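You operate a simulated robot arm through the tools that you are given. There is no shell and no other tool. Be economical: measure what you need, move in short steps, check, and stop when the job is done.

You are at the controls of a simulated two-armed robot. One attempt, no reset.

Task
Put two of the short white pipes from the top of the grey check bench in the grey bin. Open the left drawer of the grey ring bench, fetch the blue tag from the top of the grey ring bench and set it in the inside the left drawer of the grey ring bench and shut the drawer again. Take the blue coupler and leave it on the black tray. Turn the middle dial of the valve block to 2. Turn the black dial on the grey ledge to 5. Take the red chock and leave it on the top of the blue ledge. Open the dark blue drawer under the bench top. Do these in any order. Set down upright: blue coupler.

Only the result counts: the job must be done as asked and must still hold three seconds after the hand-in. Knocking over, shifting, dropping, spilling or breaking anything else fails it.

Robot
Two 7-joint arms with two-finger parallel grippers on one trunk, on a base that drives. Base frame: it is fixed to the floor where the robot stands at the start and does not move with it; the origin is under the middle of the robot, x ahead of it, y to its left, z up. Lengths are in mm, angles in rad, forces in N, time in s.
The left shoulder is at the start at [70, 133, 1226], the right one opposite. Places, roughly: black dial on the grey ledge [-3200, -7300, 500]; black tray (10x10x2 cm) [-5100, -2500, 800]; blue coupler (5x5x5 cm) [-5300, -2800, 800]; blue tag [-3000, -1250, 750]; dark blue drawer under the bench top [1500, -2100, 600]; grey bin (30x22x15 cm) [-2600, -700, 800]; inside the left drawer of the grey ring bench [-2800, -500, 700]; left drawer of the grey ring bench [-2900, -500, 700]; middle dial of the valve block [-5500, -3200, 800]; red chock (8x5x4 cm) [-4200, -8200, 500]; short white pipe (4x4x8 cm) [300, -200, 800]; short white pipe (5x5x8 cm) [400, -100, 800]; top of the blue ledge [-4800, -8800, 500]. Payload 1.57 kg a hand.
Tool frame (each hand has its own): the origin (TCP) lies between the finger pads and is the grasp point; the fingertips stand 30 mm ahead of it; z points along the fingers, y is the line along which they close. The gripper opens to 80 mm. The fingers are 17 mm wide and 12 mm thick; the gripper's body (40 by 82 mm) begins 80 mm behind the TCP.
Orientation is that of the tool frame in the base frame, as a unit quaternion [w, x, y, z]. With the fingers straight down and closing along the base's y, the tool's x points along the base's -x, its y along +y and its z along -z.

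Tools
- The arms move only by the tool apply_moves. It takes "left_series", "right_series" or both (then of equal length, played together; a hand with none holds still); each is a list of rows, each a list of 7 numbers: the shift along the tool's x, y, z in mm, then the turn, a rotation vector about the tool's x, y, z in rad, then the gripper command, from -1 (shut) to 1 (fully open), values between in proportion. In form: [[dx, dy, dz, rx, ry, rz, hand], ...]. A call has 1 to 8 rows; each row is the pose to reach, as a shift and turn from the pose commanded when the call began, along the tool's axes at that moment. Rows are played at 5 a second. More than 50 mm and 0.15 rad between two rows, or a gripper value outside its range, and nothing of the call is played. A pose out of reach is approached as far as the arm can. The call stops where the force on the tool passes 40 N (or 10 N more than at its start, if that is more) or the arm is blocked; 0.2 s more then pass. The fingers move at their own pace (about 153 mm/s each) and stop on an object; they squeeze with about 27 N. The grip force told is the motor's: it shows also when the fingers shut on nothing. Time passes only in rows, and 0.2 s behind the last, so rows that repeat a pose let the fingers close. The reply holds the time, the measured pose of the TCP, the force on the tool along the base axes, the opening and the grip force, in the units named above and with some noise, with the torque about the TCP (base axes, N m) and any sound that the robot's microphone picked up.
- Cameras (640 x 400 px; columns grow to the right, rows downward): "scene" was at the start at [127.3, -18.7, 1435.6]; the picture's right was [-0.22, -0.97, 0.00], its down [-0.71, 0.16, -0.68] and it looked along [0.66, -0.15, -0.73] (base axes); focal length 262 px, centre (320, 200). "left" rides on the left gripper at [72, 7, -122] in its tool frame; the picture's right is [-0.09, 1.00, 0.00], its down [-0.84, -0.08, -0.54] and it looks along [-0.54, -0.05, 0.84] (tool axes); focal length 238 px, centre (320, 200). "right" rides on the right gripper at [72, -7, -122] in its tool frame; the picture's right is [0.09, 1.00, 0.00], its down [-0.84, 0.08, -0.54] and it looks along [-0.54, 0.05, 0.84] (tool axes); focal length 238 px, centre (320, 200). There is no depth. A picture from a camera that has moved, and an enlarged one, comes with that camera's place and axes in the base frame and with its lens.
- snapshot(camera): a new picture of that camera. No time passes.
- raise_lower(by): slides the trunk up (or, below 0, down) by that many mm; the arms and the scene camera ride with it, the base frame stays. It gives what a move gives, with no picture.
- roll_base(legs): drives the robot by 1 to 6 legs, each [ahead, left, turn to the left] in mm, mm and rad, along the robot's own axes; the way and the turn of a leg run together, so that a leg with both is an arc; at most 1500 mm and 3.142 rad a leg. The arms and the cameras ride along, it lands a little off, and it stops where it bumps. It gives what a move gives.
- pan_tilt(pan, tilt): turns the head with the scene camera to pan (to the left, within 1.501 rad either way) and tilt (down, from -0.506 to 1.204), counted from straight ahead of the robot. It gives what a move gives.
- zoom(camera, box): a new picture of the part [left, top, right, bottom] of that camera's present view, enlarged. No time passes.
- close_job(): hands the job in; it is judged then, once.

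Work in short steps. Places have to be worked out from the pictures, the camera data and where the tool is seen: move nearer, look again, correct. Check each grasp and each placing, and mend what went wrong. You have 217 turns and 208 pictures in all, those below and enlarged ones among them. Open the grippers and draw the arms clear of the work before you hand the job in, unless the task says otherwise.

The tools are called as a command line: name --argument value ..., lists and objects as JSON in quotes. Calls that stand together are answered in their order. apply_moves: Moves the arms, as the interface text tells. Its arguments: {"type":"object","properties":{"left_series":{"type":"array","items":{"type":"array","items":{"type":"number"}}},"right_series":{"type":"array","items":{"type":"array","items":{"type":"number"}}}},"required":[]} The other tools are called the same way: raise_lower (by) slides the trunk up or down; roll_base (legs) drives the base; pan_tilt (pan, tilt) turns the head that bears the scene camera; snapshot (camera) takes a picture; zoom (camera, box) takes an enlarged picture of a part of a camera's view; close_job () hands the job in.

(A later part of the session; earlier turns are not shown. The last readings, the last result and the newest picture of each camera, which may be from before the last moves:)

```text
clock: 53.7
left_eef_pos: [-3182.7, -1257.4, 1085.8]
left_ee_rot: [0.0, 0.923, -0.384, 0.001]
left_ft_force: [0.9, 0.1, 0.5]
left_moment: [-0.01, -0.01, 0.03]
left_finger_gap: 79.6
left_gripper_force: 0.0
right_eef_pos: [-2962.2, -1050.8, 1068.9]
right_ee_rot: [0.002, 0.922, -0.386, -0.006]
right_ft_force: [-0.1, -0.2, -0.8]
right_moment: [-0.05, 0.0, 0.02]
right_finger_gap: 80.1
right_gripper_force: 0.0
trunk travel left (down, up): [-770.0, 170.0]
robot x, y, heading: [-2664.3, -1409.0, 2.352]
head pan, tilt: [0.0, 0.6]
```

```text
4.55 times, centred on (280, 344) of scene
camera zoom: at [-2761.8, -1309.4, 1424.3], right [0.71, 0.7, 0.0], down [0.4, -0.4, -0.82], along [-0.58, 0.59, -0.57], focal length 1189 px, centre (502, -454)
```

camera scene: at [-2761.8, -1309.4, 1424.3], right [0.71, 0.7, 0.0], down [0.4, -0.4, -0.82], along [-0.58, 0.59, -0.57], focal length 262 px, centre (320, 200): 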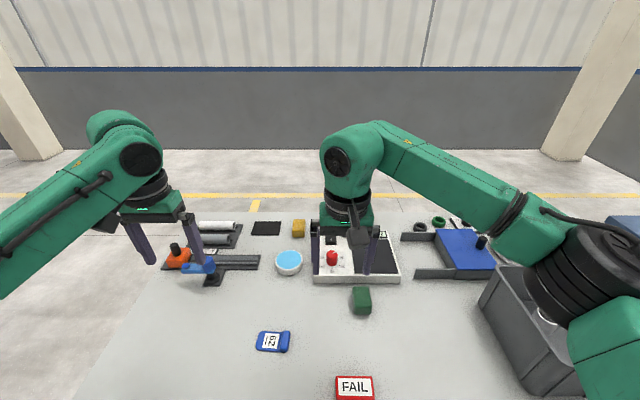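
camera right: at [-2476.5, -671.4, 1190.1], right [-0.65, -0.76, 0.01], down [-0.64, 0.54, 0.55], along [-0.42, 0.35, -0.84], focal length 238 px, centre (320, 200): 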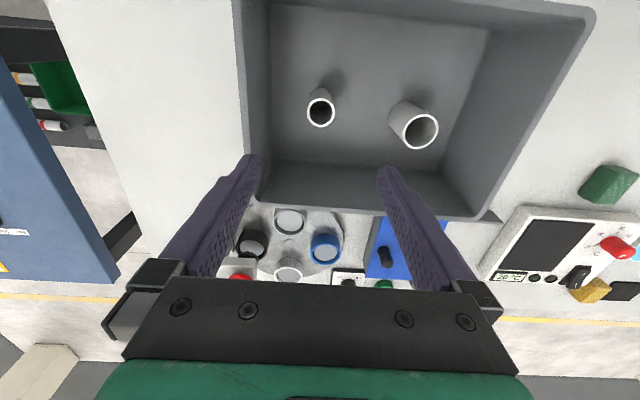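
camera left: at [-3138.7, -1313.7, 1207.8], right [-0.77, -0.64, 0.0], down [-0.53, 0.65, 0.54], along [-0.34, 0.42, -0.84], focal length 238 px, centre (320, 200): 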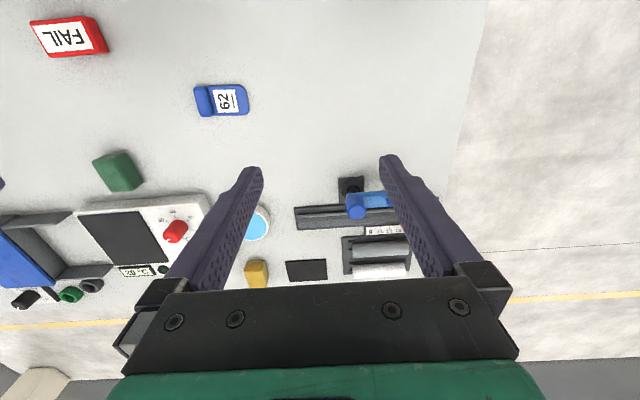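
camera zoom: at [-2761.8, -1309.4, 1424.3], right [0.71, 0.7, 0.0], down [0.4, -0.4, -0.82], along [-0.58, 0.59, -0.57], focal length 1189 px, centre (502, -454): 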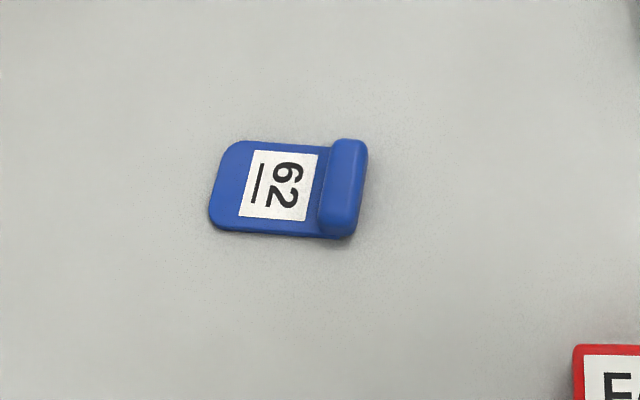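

The tag has a raised grip handle at its right end, at about ahead 461, left 77, which the left hand can pinch directly. I move the right hand aside and the left hand above it.

apply_moves --left_series '[[3, -46, 20, 0, 0, 0, 1], [6, -92, 40, 0, 0, 0, 1], [9, -138, 60, 0, 0, 0, 1], [12, -184, 80, 0, 0, 0, 1], [12, -184, 120, 0, 0, 0, 1], [12, -184, 150, 0, 0, 0, 1], [12, -184, 150, 0, 0, 0, 1]]' --right_series '[[10, -45, -20, 0, 0, 0, 1], [20, -90, -20, 0, 0, 0, 1], [30, -135, -20, 0, 0, 0, 1], [40, -180, -20, 0, 0, 0, 1], [40, -180, -20, 0, 0, 0, 1], [40, -180, -20, 0, 0, 0, 1], [40, -180, -20, 0, 0, 0, 1]]'

snapshot --camera "left"

```text
refused: row 1 steps farther than a row can; nothing moved
```

```text
173 pictures are left
camera left: at [-3138.7, -1313.7, 1207.8], right [-0.77, -0.64, 0.0], down [-0.53, 0.65, 0.54], along [-0.34, 0.42, -0.84], focal length 238 px, centre (320, 200)
```

left: 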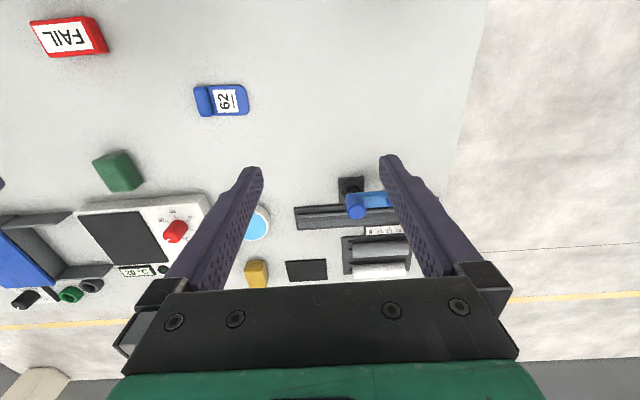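

Row too long; smaller steps.

apply_moves --left_series '[[3, -40, 0, 0, 0, 0, 1], [6, -80, 10, 0, 0, 0, 1], [9, -120, 20, 0, 0, 0, 1], [12, -160, 40, 0, 0, 0, 1], [12, -184, 80, 0, 0, 0, 1], [12, -184, 120, 0, 0, 0, 1], [12, -184, 160, 0, 0, 0, 1], [12, -184, 160, 0, 0, 0, 1]]' --right_series '[[5, -40, -10, 0, 0, 0, 1], [10, -80, -20, 0, 0, 0, 1], [20, -120, -20, 0, 0, 0, 1], [30, -160, -20, 0, 0, 0, 1], [40, -180, -20, 0, 0, 0, 1], [40, -180, -20, 0, 0, 0, 1], [40, -180, -20, 0, 0, 0, 1], [40, -180, -20, 0, 0, 0, 1]]'

snapshot --camera "left"

```text
clock: 55.5
left_eef_pos: [-3044.1, -1138.0, 926.7]
left_ee_rot: [0.0, 0.923, -0.385, 0.0]
left_ft_force: [-0.3, -0.7, 0.8]
left_moment: [0.0, -0.01, -0.02]
left_finger_gap: 79.9
left_gripper_force: 0.0
right_eef_pos: [-2805.8, -953.9, 1086.8]
right_ee_rot: [0.002, 0.922, -0.387, -0.007]
right_ft_force: [0.4, 0.4, 0.8]
right_moment: [0.01, 0.03, -0.03]
right_finger_gap: 80.3
right_gripper_force: 0.0
trunk travel left (down, up): [-770.0, 170.0]
robot x, y, heading: [-2665.8, -1405.6, 2.351]
head pan, tilt: [0.0, 0.6]
```

```text
172 pictures are left
camera left: at [-2999.1, -1193.8, 1048.5], right [-0.77, -0.64, 0.0], down [-0.53, 0.65, 0.54], along [-0.34, 0.42, -0.84], focal length 238 px, centre (320, 200)
```

left: 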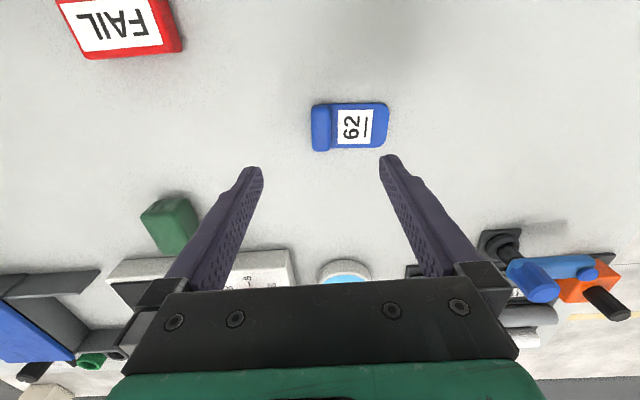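

Handle is at nearly zero lateral offset, 5 mm further ahead, top z≈783. Descend to 815 and look.

apply_moves --left_series '[[-5, 1, 40, 0, 0, 0, 1], [-5, 1, 80, 0, 0, 0, 1], [-5, 1, 112, 0, 0, 0, 0.3], [-5, 1, 112, 0, 0, 0, 0.3]]'

snapshot --camera "left"

```text
clock: 56.2
left_eef_pos: [-3048.4, -1134.5, 835.5]
left_ee_rot: [0.0, 0.923, -0.385, -0.003]
left_ft_force: [1.4, -1.2, 5.3]
left_moment: [-0.14, 0.06, 0.03]
left_finger_gap: 52.0
left_gripper_force: 0.0
right_eef_pos: [-2805.1, -953.8, 1088.3]
right_ee_rot: [0.002, 0.923, -0.386, -0.006]
right_ft_force: [-0.1, 0.3, -0.3]
right_moment: [-0.02, -0.02, -0.05]
right_finger_gap: 79.8
right_gripper_force: 0.1
trunk travel left (down, up): [-770.0, 170.0]
robot x, y, heading: [-2663.0, -1411.4, 2.351]
head pan, tilt: [0.0, 0.6]
stopped in row 3 (left hand): the force on the tool passed its limit (the readings are from after the stop); the commanded pose is now the measured one
```

```text
171 pictures are left
camera left: at [-3003.1, -1190.6, 956.5], right [-0.77, -0.64, 0.0], down [-0.53, 0.65, 0.55], along [-0.35, 0.42, -0.84], focal length 238 px, centre (320, 200)
```

left: 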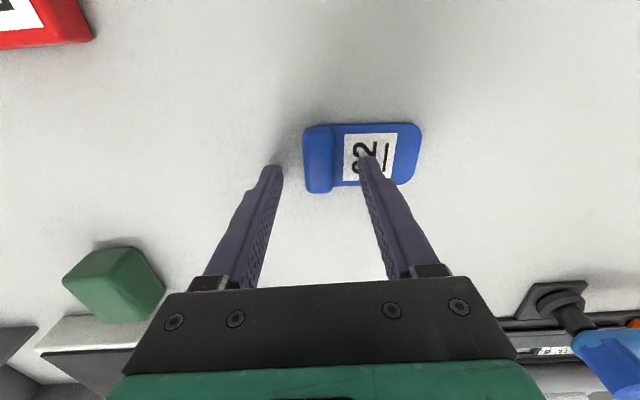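

The inner fingertip touched the plate (tips ≈805). The handle centre is 12 mm back toward the robot. I lift 3 mm, shift, and close on the handle.

apply_moves --left_series '[[0, 0, -3, 0, 0, 0, 0.3], [12, 0, -3, 0, 0, 0, 0.3], [12, 0, -2, 0, 0, 0, 0.3], [12, 0, -2, 0, 0, 0, -1], [12, 0, -2, 0, 0, 0, -1], [12, 0, -2, 0, 0, 0, -1]]'

snapshot --camera "left"

```text
clock: 57.6
left_eef_pos: [-3041.5, -1142.0, 836.3]
left_ee_rot: [0.0, 0.923, -0.384, -0.002]
left_ft_force: [-0.5, -0.2, 0.3]
left_moment: [0.01, 0.02, -0.01]
left_finger_gap: 19.1
left_gripper_force: 27.2
right_eef_pos: [-2806.1, -952.5, 1086.0]
right_ee_rot: [0.002, 0.922, -0.387, -0.006]
right_ft_force: [0.6, 0.1, 0.1]
right_moment: [-0.01, 0.0, 0.01]
right_finger_gap: 79.9
right_gripper_force: 0.1
trunk travel left (down, up): [-770.0, 170.0]
robot x, y, heading: [-2664.1, -1407.2, 2.351]
head pan, tilt: [0.0, 0.6]
```

```text
170 pictures are left
camera left: at [-2996.0, -1198.3, 957.3], right [-0.77, -0.64, 0.0], down [-0.53, 0.65, 0.55], along [-0.35, 0.42, -0.84], focal length 238 px, centre (320, 200)
```

left: 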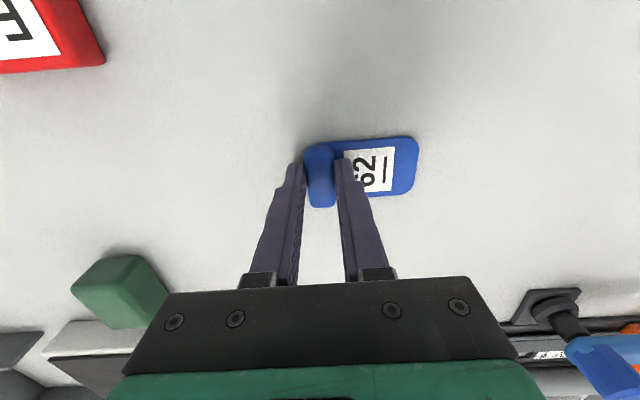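

Gripped at 19 mm, the handle width. Lift and check.

apply_moves --left_series '[[0, 0, -20, 0, 0, 0, -1], [0, 0, -60, 0, 0, 0, -1], [0, 0, -105, 0, 0, 0, -1], [0, 0, -150, 0, 0, 0, -1], [20, 0, -190, 0, 0, 0, -1], [50, 0, -220, 0, 0, 0, -1], [80, 0, -240, 0, 0, 0, -1]]'

snapshot --camera "left"

```text
clock: 59.2
left_eef_pos: [-2983.1, -1200.7, 1076.0]
left_ee_rot: [0.001, 0.923, -0.384, -0.002]
left_ft_force: [-0.5, 0.3, -0.5]
left_moment: [0.02, -0.02, -0.01]
left_finger_gap: 18.7
left_gripper_force: 26.5
right_eef_pos: [-2805.0, -953.0, 1088.8]
right_ee_rot: [0.001, 0.922, -0.387, -0.006]
right_ft_force: [0.6, -0.3, 0.7]
right_moment: [0.06, 0.02, 0.04]
right_finger_gap: 80.0
right_gripper_force: 0.0
trunk travel left (down, up): [-770.0, 170.0]
robot x, y, heading: [-2662.0, -1407.8, 2.349]
head pan, tilt: [0.0, 0.6]
```

```text
169 pictures are left
camera left: at [-2937.9, -1257.4, 1197.3], right [-0.77, -0.64, 0.0], down [-0.53, 0.65, 0.55], along [-0.35, 0.42, -0.84], focal length 238 px, centre (320, 200)
```

left: 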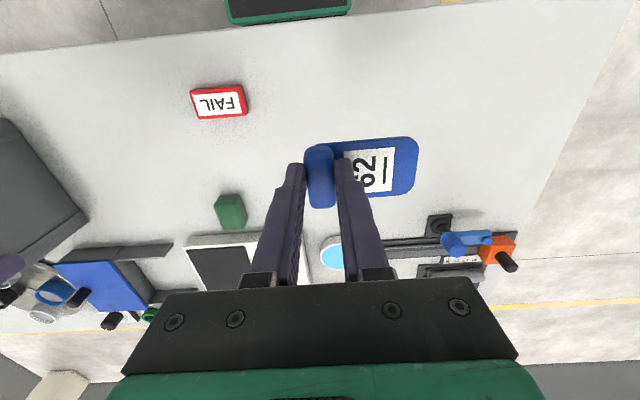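

Tag held. I look left to check the way round the bench.

pan_tilt --pan 1.2 --tilt 0.35

snapshot --camera "scene"

```text
clock: 60.6
left_eef_pos: [-2984.9, -1199.2, 1074.8]
left_ee_rot: [0.0, 0.923, -0.385, -0.003]
left_ft_force: [0.3, -0.2, 0.8]
left_moment: [0.04, -0.03, 0.01]
left_finger_gap: 18.9
left_gripper_force: 27.0
right_eef_pos: [-2807.0, -953.8, 1086.7]
right_ee_rot: [0.003, 0.922, -0.387, -0.005]
right_ft_force: [0.5, 0.4, 0.1]
right_moment: [-0.02, -0.02, 0.02]
right_finger_gap: 80.1
right_gripper_force: 0.0
trunk travel left (down, up): [-770.0, 170.0]
robot x, y, heading: [-2664.5, -1408.3, 2.346]
head pan, tilt: [1.201, 0.351]
```

```text
168 pictures are left
camera scene: at [-2785.6, -1409.7, 1447.0], right [-0.4, 0.92, 0.0], down [0.32, 0.14, -0.94], along [-0.86, -0.37, -0.34], focal length 262 px, centre (320, 200)
```

scene: 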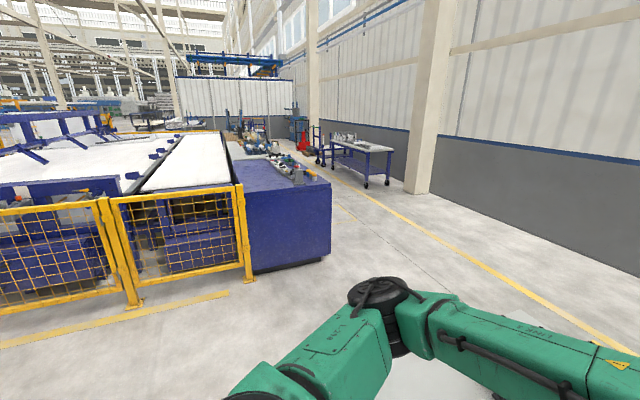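

Way is clear. I drive around the bench's far-left end to the wall side and turn to face the drawers.

roll_base --legs '[[0, 1000, 0], [1500, 0, 0], [150, 0, 0], [0, -1472, 0], [0, 0, 3.14]]'

pan_tilt --pan 0 --tilt 0.6

snapshot --camera "scene"

```text
clock: 88.0
left_eef_pos: [-3193.3, -106.7, 1075.0]
left_ee_rot: [0.002, 0.374, 0.927, 0.0]
left_ft_force: [0.1, 0.2, -0.3]
left_moment: [0.03, 0.01, -0.01]
left_finger_gap: 18.9
left_gripper_force: 26.6
right_eef_pos: [-3364.5, -357.7, 1086.7]
right_ee_rot: [0.006, 0.377, 0.926, 0.003]
right_ft_force: [0.4, 0.3, 0.3]
right_moment: [0.0, -0.01, 0.0]
right_finger_gap: 80.1
right_gripper_force: 0.0
trunk travel left (down, up): [-770.0, 170.0]
robot x, y, heading: [-3516.7, 87.3, -0.769]
head pan, tilt: [1.201, 0.351]
```

```text
clock: 89.4
left_eef_pos: [-3192.1, -107.1, 1074.0]
left_ee_rot: [0.002, 0.373, 0.928, 0.0]
left_ft_force: [-0.2, 0.4, -1.3]
left_moment: [0.0, 0.03, 0.03]
left_finger_gap: 19.0
left_gripper_force: 27.2
right_eef_pos: [-3364.9, -356.8, 1086.1]
right_ee_rot: [0.006, 0.376, 0.927, 0.002]
right_ft_force: [-0.7, 0.5, 0.0]
right_moment: [-0.01, -0.04, 0.02]
right_finger_gap: 80.1
right_gripper_force: 0.0
trunk travel left (down, up): [-770.0, 170.0]
robot x, y, heading: [-3516.2, 93.4, -0.766]
head pan, tilt: [0.0, 0.6]
```

```text
167 pictures are left
camera scene: at [-3417.8, -3.0, 1424.3], right [-0.69, -0.72, 0.0], down [-0.41, 0.39, -0.83], along [0.59, -0.57, -0.56], focal length 262 px, centre (320, 200)
```

scene: 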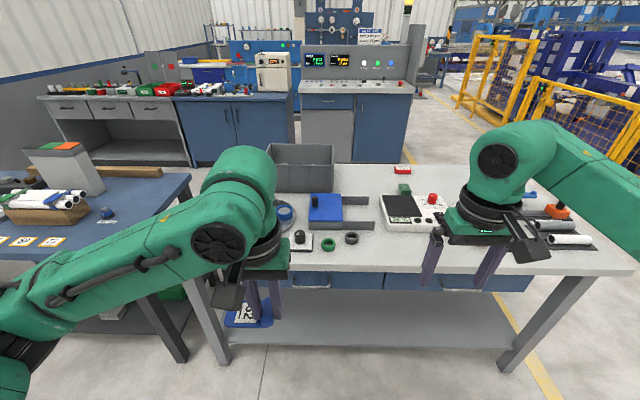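

The drawers are visible under the bench edge. Zooming in.

zoom --camera "scene" --box '[200, 230, 560, 400]'

```text
1.78 times, centred on (380, 315) of scene
camera zoom: at [-3417.8, -3.0, 1424.3], right [-0.69, -0.72, 0.0], down [-0.41, 0.39, -0.83], along [0.59, -0.57, -0.56], focal length 465 px, centre (213, -4)
```

zoom: 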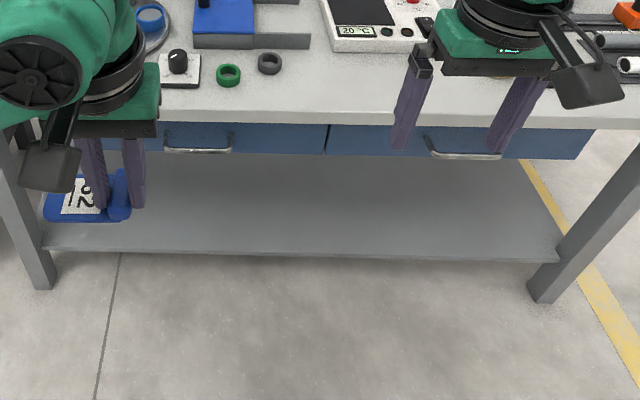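

Two drawers; the left one's bar handle is at ≈ ahead 675, left 26, z≈720. I rotate the right hand 90° about vertical so its fingers close fore-aft.

apply_moves --right_series '[[0, 0, 0, 0, 0, -0.15, 1], [0, 0, 0, 0, 0, -0.3, 1], [0, 0, 0, 0, 0, -0.45, 1], [0, 0, 0, 0, 0, -0.6, 1], [0, 0, 0, 0, 0, -0.75, 1], [0, 0, 0, 0, 0, -0.9, 1], [0, 0, 0, 0, 0, -1.05, 1], [0, 0, 0, 0, 0, -1.2, 1]]'

apply_moves --right_series '[[0, 0, 0, 0, 0, -0.15, 1], [0, 0, 0, 0, 0, -0.3, 1], [0, 0, 0, 0, 0, -0.37, 1], [0, 0, 0, 0, 0, -0.37, 1]]'

apply_moves --right_series '[[0, 0, 0, 0.15, 0, 0, 1], [0, 0, 0, 0.3, 0, 0, 1], [0, 0, 0, 0.45, 0, 0, 1], [0, 0, 0, 0.6, 0, 0, 1], [0, 0, 0, 0.7, 0, 0, 1], [0, 0, 0, 0.7, 0, 0, 1]]'

```text
clock: 91.2
left_eef_pos: [-3188.8, -106.4, 1074.3]
left_ee_rot: [0.001, 0.373, 0.928, 0.0]
left_ft_force: [0.4, -0.7, -0.7]
left_moment: [0.0, 0.03, 0.01]
left_finger_gap: 18.7
left_gripper_force: 27.3
right_eef_pos: [-3402.1, -207.2, 1114.1]
right_ee_rot: [0.018, -0.161, 0.987, -0.001]
right_ft_force: [-0.9, 0.0, 0.0]
right_moment: [-0.04, -0.05, 0.0]
right_finger_gap: 79.9
right_gripper_force: 0.0
right hand out of reach, approached as far as the arm can: row 4, 5, 6, 7, 8
trunk travel left (down, up): [-770.0, 170.0]
robot x, y, heading: [-3517.8, 93.3, -0.769]
head pan, tilt: [0.0, 0.6]
```

```text
clock: 92.2
left_eef_pos: [-3191.6, -108.0, 1074.6]
left_ee_rot: [0.002, 0.375, 0.927, 0.001]
left_ft_force: [-0.1, -0.2, -0.1]
left_moment: [0.0, 0.02, -0.02]
left_finger_gap: 18.5
left_gripper_force: 26.5
right_eef_pos: [-3414.6, -137.3, 1116.1]
right_ee_rot: [0.019, -0.339, 0.941, -0.006]
right_ft_force: [1.4, 0.3, -0.9]
right_moment: [-0.02, 0.03, 0.0]
right_finger_gap: 80.1
right_gripper_force: 0.1
right hand out of reach, approached as far as the arm can: row 1, 2, 3, 4
trunk travel left (down, up): [-770.0, 170.0]
robot x, y, heading: [-3516.0, 94.2, -0.762]
head pan, tilt: [0.0, 0.6]
```

```text
clock: 93.5
left_eef_pos: [-3192.4, -105.6, 1074.5]
left_ee_rot: [0.002, 0.374, 0.927, -0.001]
left_ft_force: [0.5, 0.7, -1.1]
left_moment: [0.03, 0.04, -0.03]
left_finger_gap: 18.8
left_gripper_force: 27.4
right_eef_pos: [-3388.9, -130.0, 1150.9]
right_ee_rot: [0.128, -0.283, 0.901, -0.303]
right_ft_force: [0.8, -0.9, 0.2]
right_moment: [0.05, 0.09, -0.09]
right_finger_gap: 79.9
right_gripper_force: 0.1
right hand out of reach, approached as far as the arm can: row 3, 4, 5, 6
trunk travel left (down, up): [-770.0, 170.0]
robot x, y, heading: [-3517.3, 94.6, -0.769]
head pan, tilt: [0.0, 0.6]
stopped in row 6 (right hand): the force on the tool passed its limit (the readings are from after the stop); the commanded pose is now the measured one
```

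That turn direction hits the wrist limit. I undo it and will turn the other way.

apply_moves --right_series '[[0, 0, 0, -0.14, 0, 0, 1], [0, 0, 0, -0.28, 0, 0, 1], [0, 0, 0, -0.42, 0, 0, 1], [0, 0, 0, -0.56, 0, 0, 1], [0, 0, 0, -0.65, 0, 0, 1]]'

apply_moves --right_series '[[30, 0, 0, 0, 0, 0.15, 1], [60, 0, 0, 0, 0, 0.3, 1], [90, 0, 0, 0, 0, 0.45, 1], [120, 0, 0, 0, 0, 0.6, 1], [150, 0, 0, 0, 0, 0.75, 1], [180, 0, 0, 0, 0, 0.9, 1], [180, 0, 0, 0, 0, 1.05, 1], [180, 0, 0, 0, 0, 1.2, 1]]'

snapshot --camera "scene"

```text
clock: 94.8
left_eef_pos: [-3193.4, -107.8, 1075.0]
left_ee_rot: [0.002, 0.374, 0.927, 0.0]
left_ft_force: [-0.1, -0.1, 1.4]
left_moment: [-0.02, 0.02, -0.02]
left_finger_gap: 18.8
left_gripper_force: 26.8
right_eef_pos: [-3389.0, -130.7, 1149.7]
right_ee_rot: [0.03, -0.31, 0.95, 0.003]
right_ft_force: [0.4, 0.4, -0.1]
right_moment: [-0.02, -0.02, -0.01]
right_finger_gap: 80.1
right_gripper_force: 0.0
trunk travel left (down, up): [-770.0, 170.0]
robot x, y, heading: [-3516.0, 92.4, -0.768]
head pan, tilt: [0.0, 0.6]
```

```text
clock: 96.5
left_eef_pos: [-3193.1, -107.5, 1075.1]
left_ee_rot: [0.002, 0.374, 0.927, 0.001]
left_ft_force: [-0.2, -0.4, -0.3]
left_moment: [0.02, 0.03, -0.01]
left_finger_gap: 19.2
left_gripper_force: 26.6
right_eef_pos: [-3534.3, -236.1, 1139.2]
right_ee_rot: [0.024, 0.282, 0.959, 0.018]
right_ft_force: [-0.2, 0.0, -0.9]
right_moment: [-0.01, 0.02, 0.03]
right_finger_gap: 79.9
right_gripper_force: 0.0
trunk travel left (down, up): [-770.0, 170.0]
robot x, y, heading: [-3517.0, 91.2, -0.772]
head pan, tilt: [0.0, 0.6]
```

```text
165 pictures are left
camera scene: at [-3418.0, -3.0, 1424.3], right [-0.69, -0.72, 0.0], down [-0.41, 0.39, -0.82], along [0.59, -0.57, -0.57], focal length 262 px, centre (320, 200)
```

scene: 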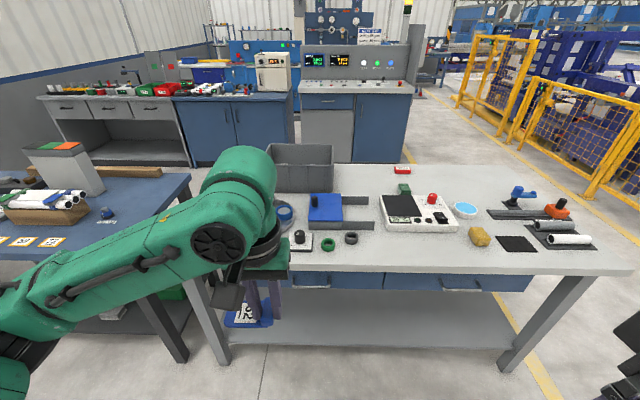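

Now turn the right hand the opposite way while extending it forward again.

apply_moves --right_series '[[-30, -6, 0, 0, 0, 0.15, 1], [-60, -12, 0, 0, 0, 0.3, 1], [-90, -18, 0, 0, 0, 0.45, 1], [-120, -24, 0, 0, 0, 0.6, 1], [-150, -30, 0, 0, 0, 0.75, 1], [-180, -36, 0, 0, 0, 0.9, 1], [-180, -36, 0, 0, 0, 1.05, 1], [-180, -36, 0, 0, 0, 1.2, 1]]'

apply_moves --right_series '[[0, 0, 0, 0, 0, 0.15, 1], [0, 0, 0, 0, 0, 0.3, 1], [0, 0, 0, 0, 0, 0.45, 1], [0, 0, 0, 0, 0, 0.575, 1], [0, 0, 0, 0, 0, 0.575, 1]]'

```text
clock: 98.3
left_eef_pos: [-3193.1, -107.1, 1075.2]
left_ee_rot: [0.001, 0.374, 0.927, 0.0]
left_ft_force: [0.4, 0.3, -0.9]
left_moment: [0.0, 0.0, 0.0]
left_finger_gap: 19.0
left_gripper_force: 26.9
right_eef_pos: [-3402.7, -362.4, 1144.8]
right_ee_rot: [0.01, 0.774, 0.632, 0.029]
right_ft_force: [-0.4, -0.2, -0.6]
right_moment: [0.02, 0.0, 0.02]
right_finger_gap: 80.2
right_gripper_force: 0.1
trunk travel left (down, up): [-770.0, 170.0]
robot x, y, heading: [-3515.7, 92.9, -0.771]
head pan, tilt: [0.0, 0.6]
```

```text
clock: 99.5
left_eef_pos: [-3193.0, -106.7, 1074.2]
left_ee_rot: [0.002, 0.374, 0.927, 0.0]
left_ft_force: [-0.2, 0.2, -0.2]
left_moment: [-0.03, 0.02, -0.01]
left_finger_gap: 18.8
left_gripper_force: 27.0
right_eef_pos: [-3402.3, -362.3, 1145.2]
right_ee_rot: [0.001, 0.922, 0.387, 0.031]
right_ft_force: [-0.4, -0.2, -0.2]
right_moment: [0.03, 0.0, 0.02]
right_finger_gap: 79.8
right_gripper_force: 0.1
trunk travel left (down, up): [-770.0, 170.0]
robot x, y, heading: [-3516.1, 93.6, -0.769]
head pan, tilt: [0.0, 0.6]
```

Turned successfully. Pitch the fingers forward by 0.7 rad.

apply_moves --right_series '[[0, 0, 0, -0.14, 0, 0, 1], [0, 0, 0, -0.28, 0, 0, 1], [0, 0, 0, -0.42, 0, 0, 1], [0, 0, 0, -0.56, 0, 0, 1], [0, 0, 0, -0.7, 0, 0, 1], [0, 0, 0, -0.7, 0, 0, 1]]'

snapshot --camera "right"

```text
clock: 101.0
left_eef_pos: [-3192.4, -106.5, 1075.3]
left_ee_rot: [0.002, 0.374, 0.927, 0.001]
left_ft_force: [-0.6, -0.1, -0.3]
left_moment: [0.03, 0.02, -0.02]
left_finger_gap: 18.9
left_gripper_force: 27.0
right_eef_pos: [-3401.9, -363.9, 1144.4]
right_ee_rot: [0.318, 0.865, 0.355, 0.161]
right_ft_force: [0.0, 0.7, -0.1]
right_moment: [-0.01, -0.01, 0.0]
right_finger_gap: 80.0
right_gripper_force: 0.1
trunk travel left (down, up): [-770.0, 170.0]
robot x, y, heading: [-3518.8, 98.0, -0.765]
head pan, tilt: [0.0, 0.6]
```

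```text
164 pictures are left
camera right: at [-3416.9, -254.8, 1234.6], right [0.57, -0.48, 0.67], down [-0.82, -0.4, 0.41], along [0.07, -0.78, -0.62], focal length 238 px, centre (320, 200)
```

right: 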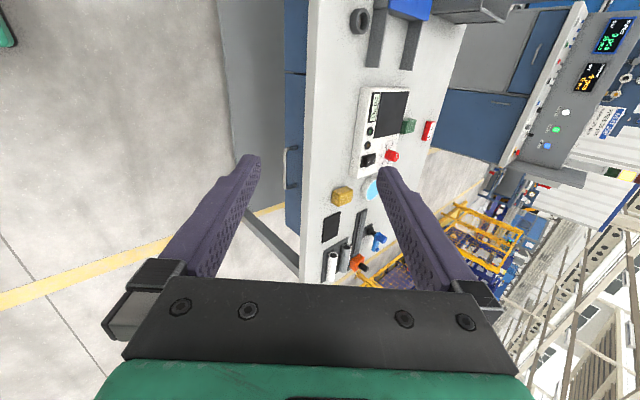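

Fingers now point forward-down. I lower the trunk and position the base so the handle is in right-hand reach.

raise_lower --by -250

roll_base --legs '[[0, 130, 0], [140, 0, 0]]'

snapshot --camera "scene"

snapshot --camera "right"

```text
clock: 103.5
left_eef_pos: [-3193.4, -107.2, 823.7]
left_ee_rot: [0.001, 0.374, 0.928, 0.001]
left_ft_force: [0.2, 0.8, 0.1]
left_moment: [-0.02, 0.0, -0.02]
left_finger_gap: 18.8
left_gripper_force: 27.0
right_eef_pos: [-3402.0, -364.3, 895.0]
right_ee_rot: [0.318, 0.865, 0.353, 0.161]
right_ft_force: [-0.4, -0.1, -0.5]
right_moment: [0.0, -0.01, 0.0]
right_finger_gap: 79.8
right_gripper_force: 0.1
trunk travel left (down, up): [-520.0, 420.0]
robot x, y, heading: [-3519.3, 93.9, -0.767]
head pan, tilt: [0.0, 0.6]
```

```text
clock: 105.8
left_eef_pos: [-3000.8, -109.5, 823.5]
left_ee_rot: [0.002, 0.374, 0.927, -0.001]
left_ft_force: [0.1, -0.2, -1.1]
left_moment: [0.01, 0.06, -0.03]
left_finger_gap: 18.7
left_gripper_force: 27.5
right_eef_pos: [-3210.9, -367.5, 895.0]
right_ee_rot: [0.317, 0.864, 0.355, 0.162]
right_ft_force: [0.0, -0.5, 0.0]
right_moment: [0.01, 0.0, 0.01]
right_finger_gap: 79.7
right_gripper_force: 0.1
trunk travel left (down, up): [-520.0, 420.0]
robot x, y, heading: [-3329.7, 91.4, -0.767]
head pan, tilt: [0.0, 0.6]
```

```text
163 pictures are left
camera scene: at [-3226.0, -5.8, 1174.2], right [-0.69, -0.72, 0.0], down [-0.41, 0.39, -0.82], along [0.59, -0.57, -0.57], focal length 262 px, centre (320, 200)
```

scene: 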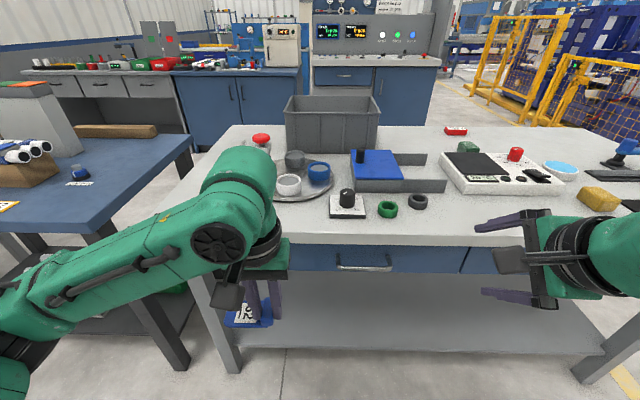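

```text
162 pictures are left
camera right: at [-3225.4, -257.1, 984.7], right [0.57, -0.48, 0.67], down [-0.82, -0.41, 0.41], along [0.07, -0.78, -0.62], focal length 238 px, centre (320, 200)
```

right: 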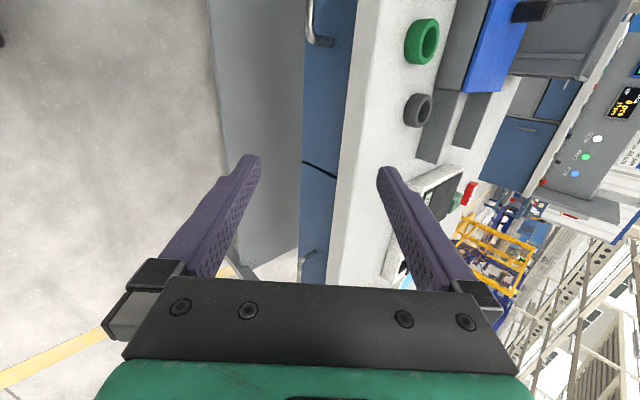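

The bar handle is about ahead 540, left -99, z≈718. I pitch the right hand to nearly horizontal so fingers go above and below the bar.

apply_moves --right_series '[[0, 0, 0, -0.14, 0, 0, 1], [0, 0, 0, -0.28, 0, 0, 1], [0, 0, 0, -0.42, 0, 0, 1], [0, 0, 0, -0.56, 0, 0, 1], [0, 0, 0, -0.7, 0, 0, 1], [0, 0, 0, -0.78, 0, 0, 1], [0, 0, 0, -0.78, 0, 0, 1]]'

```text
clock: 107.3
left_eef_pos: [-3002.7, -109.6, 825.9]
left_ee_rot: [0.004, 0.374, 0.927, 0.0]
left_ft_force: [-0.4, -0.4, 0.1]
left_moment: [0.03, -0.03, -0.02]
left_finger_gap: 19.0
left_gripper_force: 26.9
right_eef_pos: [-3213.9, -424.7, 886.2]
right_ee_rot: [0.6, 0.7, 0.275, 0.273]
right_ft_force: [-0.2, 0.2, 0.1]
right_moment: [-0.03, 0.0, -0.05]
right_finger_gap: 79.8
right_gripper_force: 0.1
right hand out of reach, approached as far as the arm can: row 3, 4, 5, 6, 7
trunk travel left (down, up): [-520.0, 420.0]
robot x, y, heading: [-3326.2, 90.6, -0.767]
head pan, tilt: [0.0, 0.6]
```

Nearly horizontal reached. Now move it in front of the handle at the right height.

apply_moves --right_series '[[31, -29, 6, 0, 0, 0, 1], [62, -58, 13, 0, 0, 0, 1], [93, -87, 20, 0, 0, 0, 1], [124, -116, 26, 0, 0, 0, 1], [155, -145, 32, 0, 0, 0, 1], [185, -174, 39, 0, 0, 0, 1], [185, -174, 39, 0, 0, 0, 1]]'

snapshot --camera "scene"

snapshot --camera "right"

```text
clock: 109.0
left_eef_pos: [-3002.1, -108.7, 825.2]
left_ee_rot: [0.002, 0.374, 0.927, 0.0]
left_ft_force: [0.3, -0.2, 0.6]
left_moment: [0.03, 0.02, -0.01]
left_finger_gap: 18.7
left_gripper_force: 27.1
right_eef_pos: [-3199.3, -398.7, 795.3]
right_ee_rot: [0.6, 0.699, 0.275, 0.275]
right_ft_force: [0.3, 0.3, -0.3]
right_moment: [0.01, -0.01, -0.04]
right_finger_gap: 80.2
right_gripper_force: 0.0
right hand out of reach, approached as far as the arm can: row 1, 2, 3, 4, 5, 6, 7
trunk travel left (down, up): [-520.0, 420.0]
robot x, y, heading: [-3327.0, 90.9, -0.765]
head pan, tilt: [0.0, 0.6]
```

```text
161 pictures are left
camera scene: at [-3226.5, -5.3, 1174.3], right [-0.69, -0.72, 0.0], down [-0.41, 0.39, -0.82], along [0.59, -0.57, -0.57], focal length 262 px, centre (320, 200)
```

scene: 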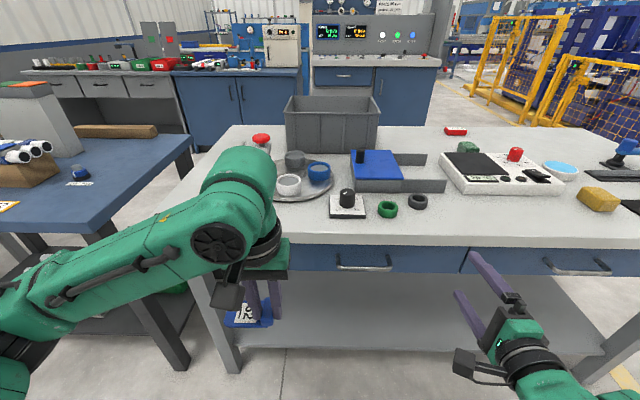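

```text
160 pictures are left
camera right: at [-3237.2, -262.0, 807.5], right [0.12, -0.06, 0.99], down [-0.97, -0.24, 0.1], along [0.23, -0.97, -0.09], focal length 238 px, centre (320, 200)
```

right: 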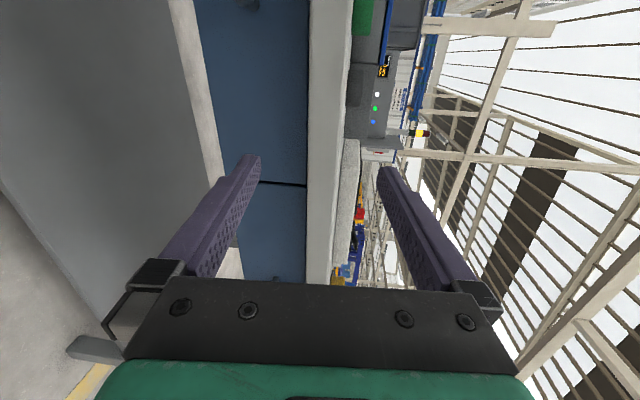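

The arm can't come that far inward, so I strafe the base left to bring the handle in line and lower the trunk to handle height.

roll_base --legs '[[0, 163, 0]]'

raise_lower --by -76

snapshot --camera "scene"

snapshot --camera "right"

```text
clock: 110.4
left_eef_pos: [-2889.9, 8.3, 825.2]
left_ee_rot: [0.002, 0.374, 0.927, 0.001]
left_ft_force: [-0.3, -0.1, -0.4]
left_moment: [-0.01, 0.0, 0.03]
left_finger_gap: 18.8
left_gripper_force: 27.2
right_eef_pos: [-3087.3, -282.2, 794.9]
right_ee_rot: [0.599, 0.7, 0.275, 0.275]
right_ft_force: [-1.2, 0.6, 0.5]
right_moment: [-0.01, 0.0, 0.0]
right_finger_gap: 80.1
right_gripper_force: 0.0
trunk travel left (down, up): [-520.0, 420.0]
robot x, y, heading: [-3210.5, 208.6, -0.765]
head pan, tilt: [0.0, 0.6]
```

```text
clock: 111.5
left_eef_pos: [-2890.1, 6.9, 749.3]
left_ee_rot: [0.003, 0.374, 0.928, 0.001]
left_ft_force: [0.4, 0.3, 0.1]
left_moment: [-0.02, 0.01, -0.03]
left_finger_gap: 18.7
left_gripper_force: 27.0
right_eef_pos: [-3088.2, -282.9, 717.8]
right_ee_rot: [0.599, 0.7, 0.275, 0.275]
right_ft_force: [-0.3, 0.9, -1.1]
right_moment: [-0.03, 0.03, 0.0]
right_finger_gap: 80.0
right_gripper_force: 0.1
trunk travel left (down, up): [-444.0, 496.0]
robot x, y, heading: [-3213.0, 208.7, -0.772]
head pan, tilt: [0.0, 0.6]
```

```text
159 pictures are left
camera scene: at [-3114.6, 111.2, 1098.3], right [-0.69, -0.72, 0.0], down [-0.41, 0.39, -0.83], along [0.59, -0.57, -0.56], focal length 262 px, centre (320, 200)
```

scene: 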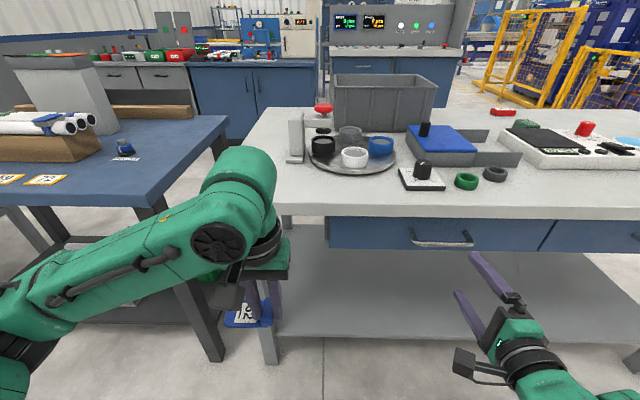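

```text
158 pictures are left
camera right: at [-3125.4, -145.7, 731.7], right [0.12, -0.06, 0.99], down [-0.97, -0.23, 0.1], along [0.23, -0.97, -0.09], focal length 238 px, centre (320, 200)
```

right: 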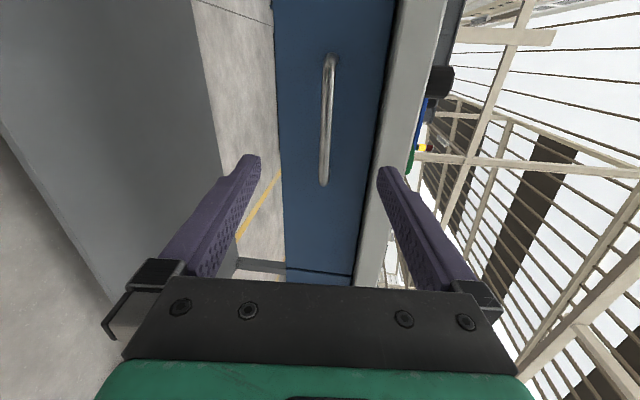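

The bar is centred between the fingers, ~108 mm ahead of the TCP. Advance 90 mm along the tool axis.

apply_moves --right_series '[[3, 5, 30, 0, 0, 0, 1], [3, 5, 60, 0, 0, 0, 1], [3, 5, 80, 0, 0, 0, 1], [3, 5, 92, 0, 0, 0, 1], [3, 5, 92, 0, 0, 0, 1]]'

snapshot --camera "right"

```text
clock: 112.7
left_eef_pos: [-2888.9, 6.6, 749.1]
left_ee_rot: [0.002, 0.374, 0.927, 0.0]
left_ft_force: [-0.1, 0.2, 0.1]
left_moment: [-0.03, 0.0, 0.01]
left_finger_gap: 18.7
left_gripper_force: 27.2
right_eef_pos: [-3064.0, -347.5, 743.7]
right_ee_rot: [0.6, 0.699, 0.275, 0.275]
right_ft_force: [0.3, -0.5, 0.4]
right_moment: [0.0, -0.01, -0.01]
right_finger_gap: 80.0
right_gripper_force: 0.0
right hand out of reach, approached as far as the arm can: row 1, 2, 3, 4, 5
trunk travel left (down, up): [-444.0, 496.0]
robot x, y, heading: [-3216.3, 208.4, -0.767]
head pan, tilt: [0.0, 0.6]
```

```text
157 pictures are left
camera right: at [-3101.0, -209.7, 756.4], right [0.12, -0.06, 0.99], down [-0.97, -0.24, 0.1], along [0.23, -0.97, -0.09], focal length 238 px, centre (320, 200)
```

right: 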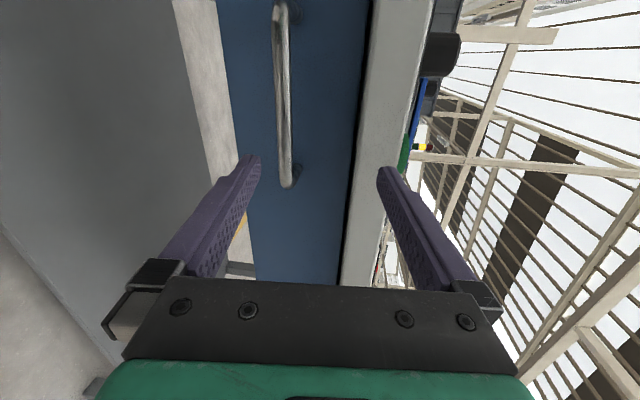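

The arm drifted a bit at its limit; I finish alignment using base and trunk: 40 mm left, 22 mm down, 28 mm ahead.

raise_lower --by -23

roll_base --legs '[[0, 40, 0], [22, 0, 0]]'

snapshot --camera "right"

```text
clock: 113.4
left_eef_pos: [-2889.6, 6.7, 726.3]
left_ee_rot: [0.002, 0.374, 0.928, 0.0]
left_ft_force: [0.1, -0.1, -0.3]
left_moment: [-0.03, 0.0, 0.03]
left_finger_gap: 18.9
left_gripper_force: 27.2
right_eef_pos: [-3062.8, -346.1, 720.6]
right_ee_rot: [0.599, 0.7, 0.275, 0.276]
right_ft_force: [0.2, 0.1, 0.4]
right_moment: [0.01, -0.01, 0.02]
right_finger_gap: 79.8
right_gripper_force: 0.1
trunk travel left (down, up): [-421.0, 519.0]
robot x, y, heading: [-3213.6, 204.4, -0.768]
head pan, tilt: [0.0, 0.6]
```

```text
clock: 114.7
left_eef_pos: [-2844.6, 20.0, 724.9]
left_ee_rot: [0.002, 0.374, 0.927, 0.0]
left_ft_force: [0.3, -0.5, 0.7]
left_moment: [0.0, 0.01, 0.01]
left_finger_gap: 19.0
left_gripper_force: 26.8
right_eef_pos: [-3017.2, -333.0, 718.6]
right_ee_rot: [0.599, 0.7, 0.276, 0.275]
right_ft_force: [0.5, -0.8, 1.1]
right_moment: [-0.02, 0.02, 0.02]
right_finger_gap: 80.0
right_gripper_force: 0.1
trunk travel left (down, up): [-421.0, 519.0]
robot x, y, heading: [-3171.2, 220.9, -0.77]
head pan, tilt: [0.0, 0.6]
```

```text
156 pictures are left
camera right: at [-3056.3, -196.0, 732.8], right [0.12, -0.06, 0.99], down [-0.97, -0.24, 0.1], along [0.23, -0.97, -0.09], focal length 238 px, centre (320, 200)
```

right: 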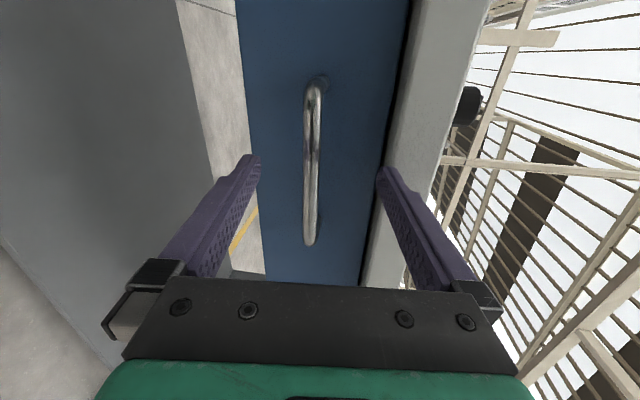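

Bar now at the fingertips, centred. Drive 15 mm ahead and close the right gripper.

roll_base --legs '[[15, 0, 0]]'

apply_moves --right_series '[[0, 0, 0, 0, 0, 0, 0], [0, 0, 0, 0, 0, 0, -1], [0, 0, 0, 0, 0, 0, -1], [0, 0, 0, 0, 0, 0, -1], [0, 0, 0, 0, 0, 0, -1]]'

snapshot --camera "right"

```text
clock: 115.5
left_eef_pos: [-2837.2, 14.2, 727.5]
left_ee_rot: [0.003, 0.374, 0.927, 0.0]
left_ft_force: [-0.4, -0.2, 0.4]
left_moment: [-0.03, 0.02, 0.02]
left_finger_gap: 18.9
left_gripper_force: 27.3
right_eef_pos: [-3013.3, -339.2, 723.4]
right_ee_rot: [0.6, 0.699, 0.274, 0.276]
right_ft_force: [-8.1, 8.5, -0.2]
right_moment: [-0.33, -0.4, -0.14]
right_finger_gap: 79.0
right_gripper_force: 0.2
trunk travel left (down, up): [-421.0, 519.0]
robot x, y, heading: [-3161.6, 214.4, -0.769]
head pan, tilt: [0.0, 0.6]
stopped in leg 1: the force on the tool passed its limit (the readings are from after the stop); the commanded pose is now the measured one
```

```text
clock: 116.4
left_eef_pos: [-2837.0, 11.7, 725.7]
left_ee_rot: [0.002, 0.375, 0.927, 0.001]
left_ft_force: [0.0, 0.5, 0.1]
left_moment: [0.0, 0.0, -0.01]
left_finger_gap: 18.8
left_gripper_force: 26.9
right_eef_pos: [-3010.5, -338.8, 712.7]
right_ee_rot: [0.592, 0.707, 0.274, 0.274]
right_ft_force: [-0.4, 0.4, -9.2]
right_moment: [-0.29, 0.48, 0.09]
right_finger_gap: 12.6
right_gripper_force: 29.8
trunk travel left (down, up): [-421.0, 519.0]
robot x, y, heading: [-3163.4, 208.7, -0.766]
head pan, tilt: [0.0, 0.6]
stopped in row 4 (right hand): the force on the tool passed its limit (the readings are from after the stop); the commanded pose is now the measured one
```

```text
155 pictures are left
camera right: at [-3049.2, -202.2, 728.5], right [0.13, -0.08, 0.99], down [-0.97, -0.24, 0.11], along [0.22, -0.97, -0.11], focal length 238 px, centre (320, 200)
```

right: 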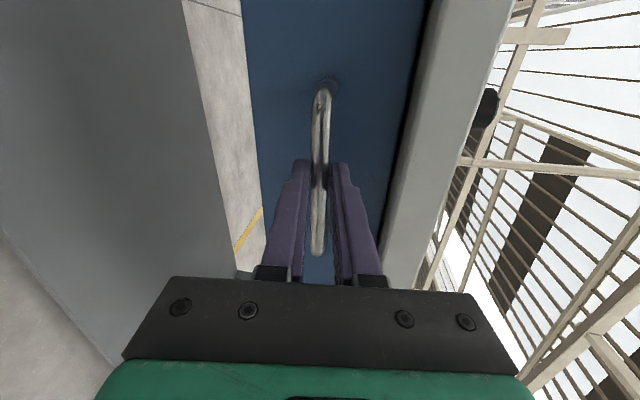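

Handle gripped (12.6 mm). Pull the drawer by driving back.

roll_base --legs '[[-220, 0, 0]]'

snapshot --camera "scene"

```text
clock: 118.1
left_eef_pos: [-2993.4, 166.0, 725.1]
left_ee_rot: [0.001, 0.374, 0.928, -0.001]
left_ft_force: [-0.8, 0.7, 0.3]
left_moment: [0.0, 0.02, -0.02]
left_finger_gap: 18.9
left_gripper_force: 27.1
right_eef_pos: [-3167.6, -182.7, 713.0]
right_ee_rot: [0.591, 0.705, 0.278, 0.276]
right_ft_force: [13.7, 12.1, -20.3]
right_moment: [0.01, 0.5, 0.83]
right_finger_gap: 12.6
right_gripper_force: 29.5
trunk travel left (down, up): [-421.0, 519.0]
robot x, y, heading: [-3323.7, 368.5, -0.768]
head pan, tilt: [0.0, 0.6]
```

```text
154 pictures are left
camera scene: at [-3218.3, 270.3, 1074.8], right [-0.69, -0.72, 0.0], down [-0.41, 0.39, -0.82], along [0.59, -0.57, -0.57], focal length 262 px, centre (320, 200)
```

scene: 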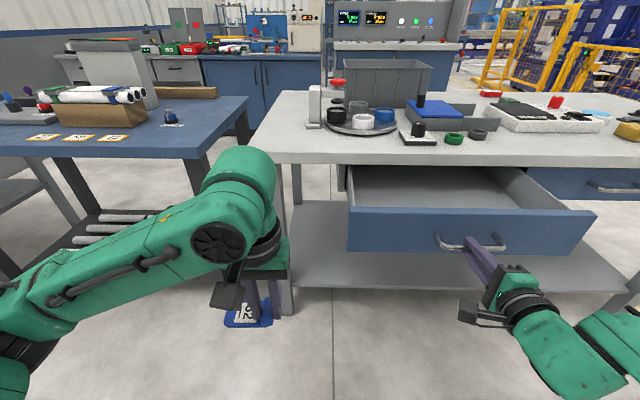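

Drawer is open ~220 mm. I release the handle, back off, raise, shift right, and come in again so the left hand can reach into the drawer.

apply_moves --right_series '[[0, 0, 0, 0, 0, 0, 1], [0, 0, 0, 0, 0, 0, 1], [0, 0, 0, 0, 0, 0, 1], [0, 0, 0, 0, 0, 0, 1]]'

roll_base --legs '[[-80, 0, 0]]'

raise_lower --by 190

roll_base --legs '[[0, -290, 0], [150, 0, 0]]'

snapshot --camera "scene"

snapshot --camera "left"

```text
clock: 119.1
left_eef_pos: [-2995.1, 168.0, 726.3]
left_ee_rot: [0.002, 0.373, 0.928, 0.0]
left_ft_force: [0.1, -0.2, -0.4]
left_moment: [-0.01, 0.02, 0.0]
left_finger_gap: 18.7
left_gripper_force: 26.8
right_eef_pos: [-3169.2, -182.1, 714.3]
right_ee_rot: [0.591, 0.705, 0.277, 0.278]
right_ft_force: [-0.5, 0.1, 0.7]
right_moment: [0.03, 0.02, 0.0]
right_finger_gap: 80.1
right_gripper_force: 0.1
trunk travel left (down, up): [-421.0, 519.0]
robot x, y, heading: [-3317.1, 367.8, -0.768]
head pan, tilt: [0.0, 0.6]
```

```text
clock: 120.2
left_eef_pos: [-3053.7, 224.3, 727.2]
left_ee_rot: [0.004, 0.372, 0.928, 0.0]
left_ft_force: [-0.7, 0.3, -0.3]
left_moment: [0.01, 0.01, 0.0]
left_finger_gap: 18.8
left_gripper_force: 27.6
right_eef_pos: [-3225.4, -126.3, 714.1]
right_ee_rot: [0.591, 0.705, 0.277, 0.277]
right_ft_force: [-0.1, -0.7, 0.1]
right_moment: [0.03, 0.02, 0.0]
right_finger_gap: 80.1
right_gripper_force: 0.1
trunk travel left (down, up): [-421.0, 519.0]
robot x, y, heading: [-3373.9, 422.0, -0.764]
head pan, tilt: [0.0, 0.6]
```

```text
clock: 122.3
left_eef_pos: [-3052.7, 223.0, 916.2]
left_ee_rot: [0.002, 0.372, 0.928, 0.0]
left_ft_force: [0.4, -0.2, 0.4]
left_moment: [0.0, 0.03, -0.05]
left_finger_gap: 18.7
left_gripper_force: 26.9
right_eef_pos: [-3225.5, -126.9, 904.1]
right_ee_rot: [0.591, 0.705, 0.277, 0.277]
right_ft_force: [-0.4, -0.2, -0.1]
right_moment: [-0.01, 0.0, -0.04]
right_finger_gap: 80.1
right_gripper_force: 0.1
trunk travel left (down, up): [-611.0, 329.0]
robot x, y, heading: [-3380.4, 422.5, -0.766]
head pan, tilt: [0.0, 0.6]
```

```text
clock: 125.2
left_eef_pos: [-3144.5, -88.1, 915.5]
left_ee_rot: [0.002, 0.374, 0.927, 0.0]
left_ft_force: [-0.7, 0.8, -0.7]
left_moment: [0.01, 0.01, -0.02]
left_finger_gap: 19.0
left_gripper_force: 26.9
right_eef_pos: [-3318.8, -438.3, 903.2]
right_ee_rot: [0.591, 0.705, 0.277, 0.276]
right_ft_force: [-0.1, -0.1, -0.3]
right_moment: [0.0, -0.05, 0.01]
right_finger_gap: 79.9
right_gripper_force: 0.0
trunk travel left (down, up): [-611.0, 329.0]
robot x, y, heading: [-3468.1, 111.9, -0.76]
head pan, tilt: [0.0, 0.6]
```

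```text
153 pictures are left
camera scene: at [-3370.7, 15.0, 1265.3], right [-0.69, -0.72, 0.0], down [-0.41, 0.39, -0.82], along [0.59, -0.57, -0.57], focal length 262 px, centre (320, 200)
```

scene: 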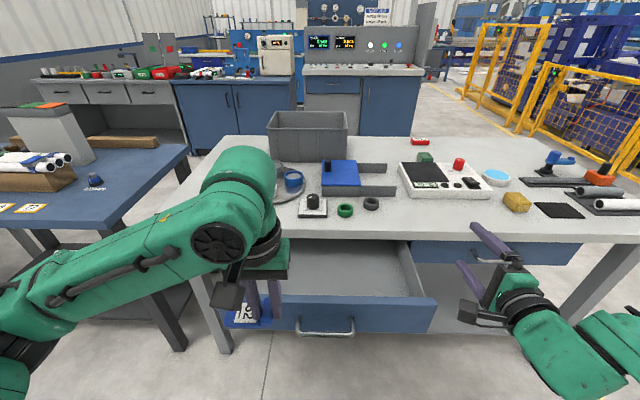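

```text
152 pictures are left
camera left: at [-3193.9, -34.7, 1037.8], right [0.76, 0.65, 0.0], down [0.55, -0.63, 0.55], along [0.36, -0.41, -0.84], focal length 238 px, centre (320, 200)
```

left: 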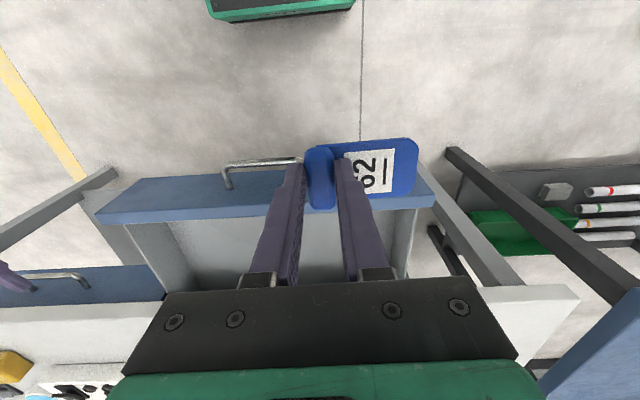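

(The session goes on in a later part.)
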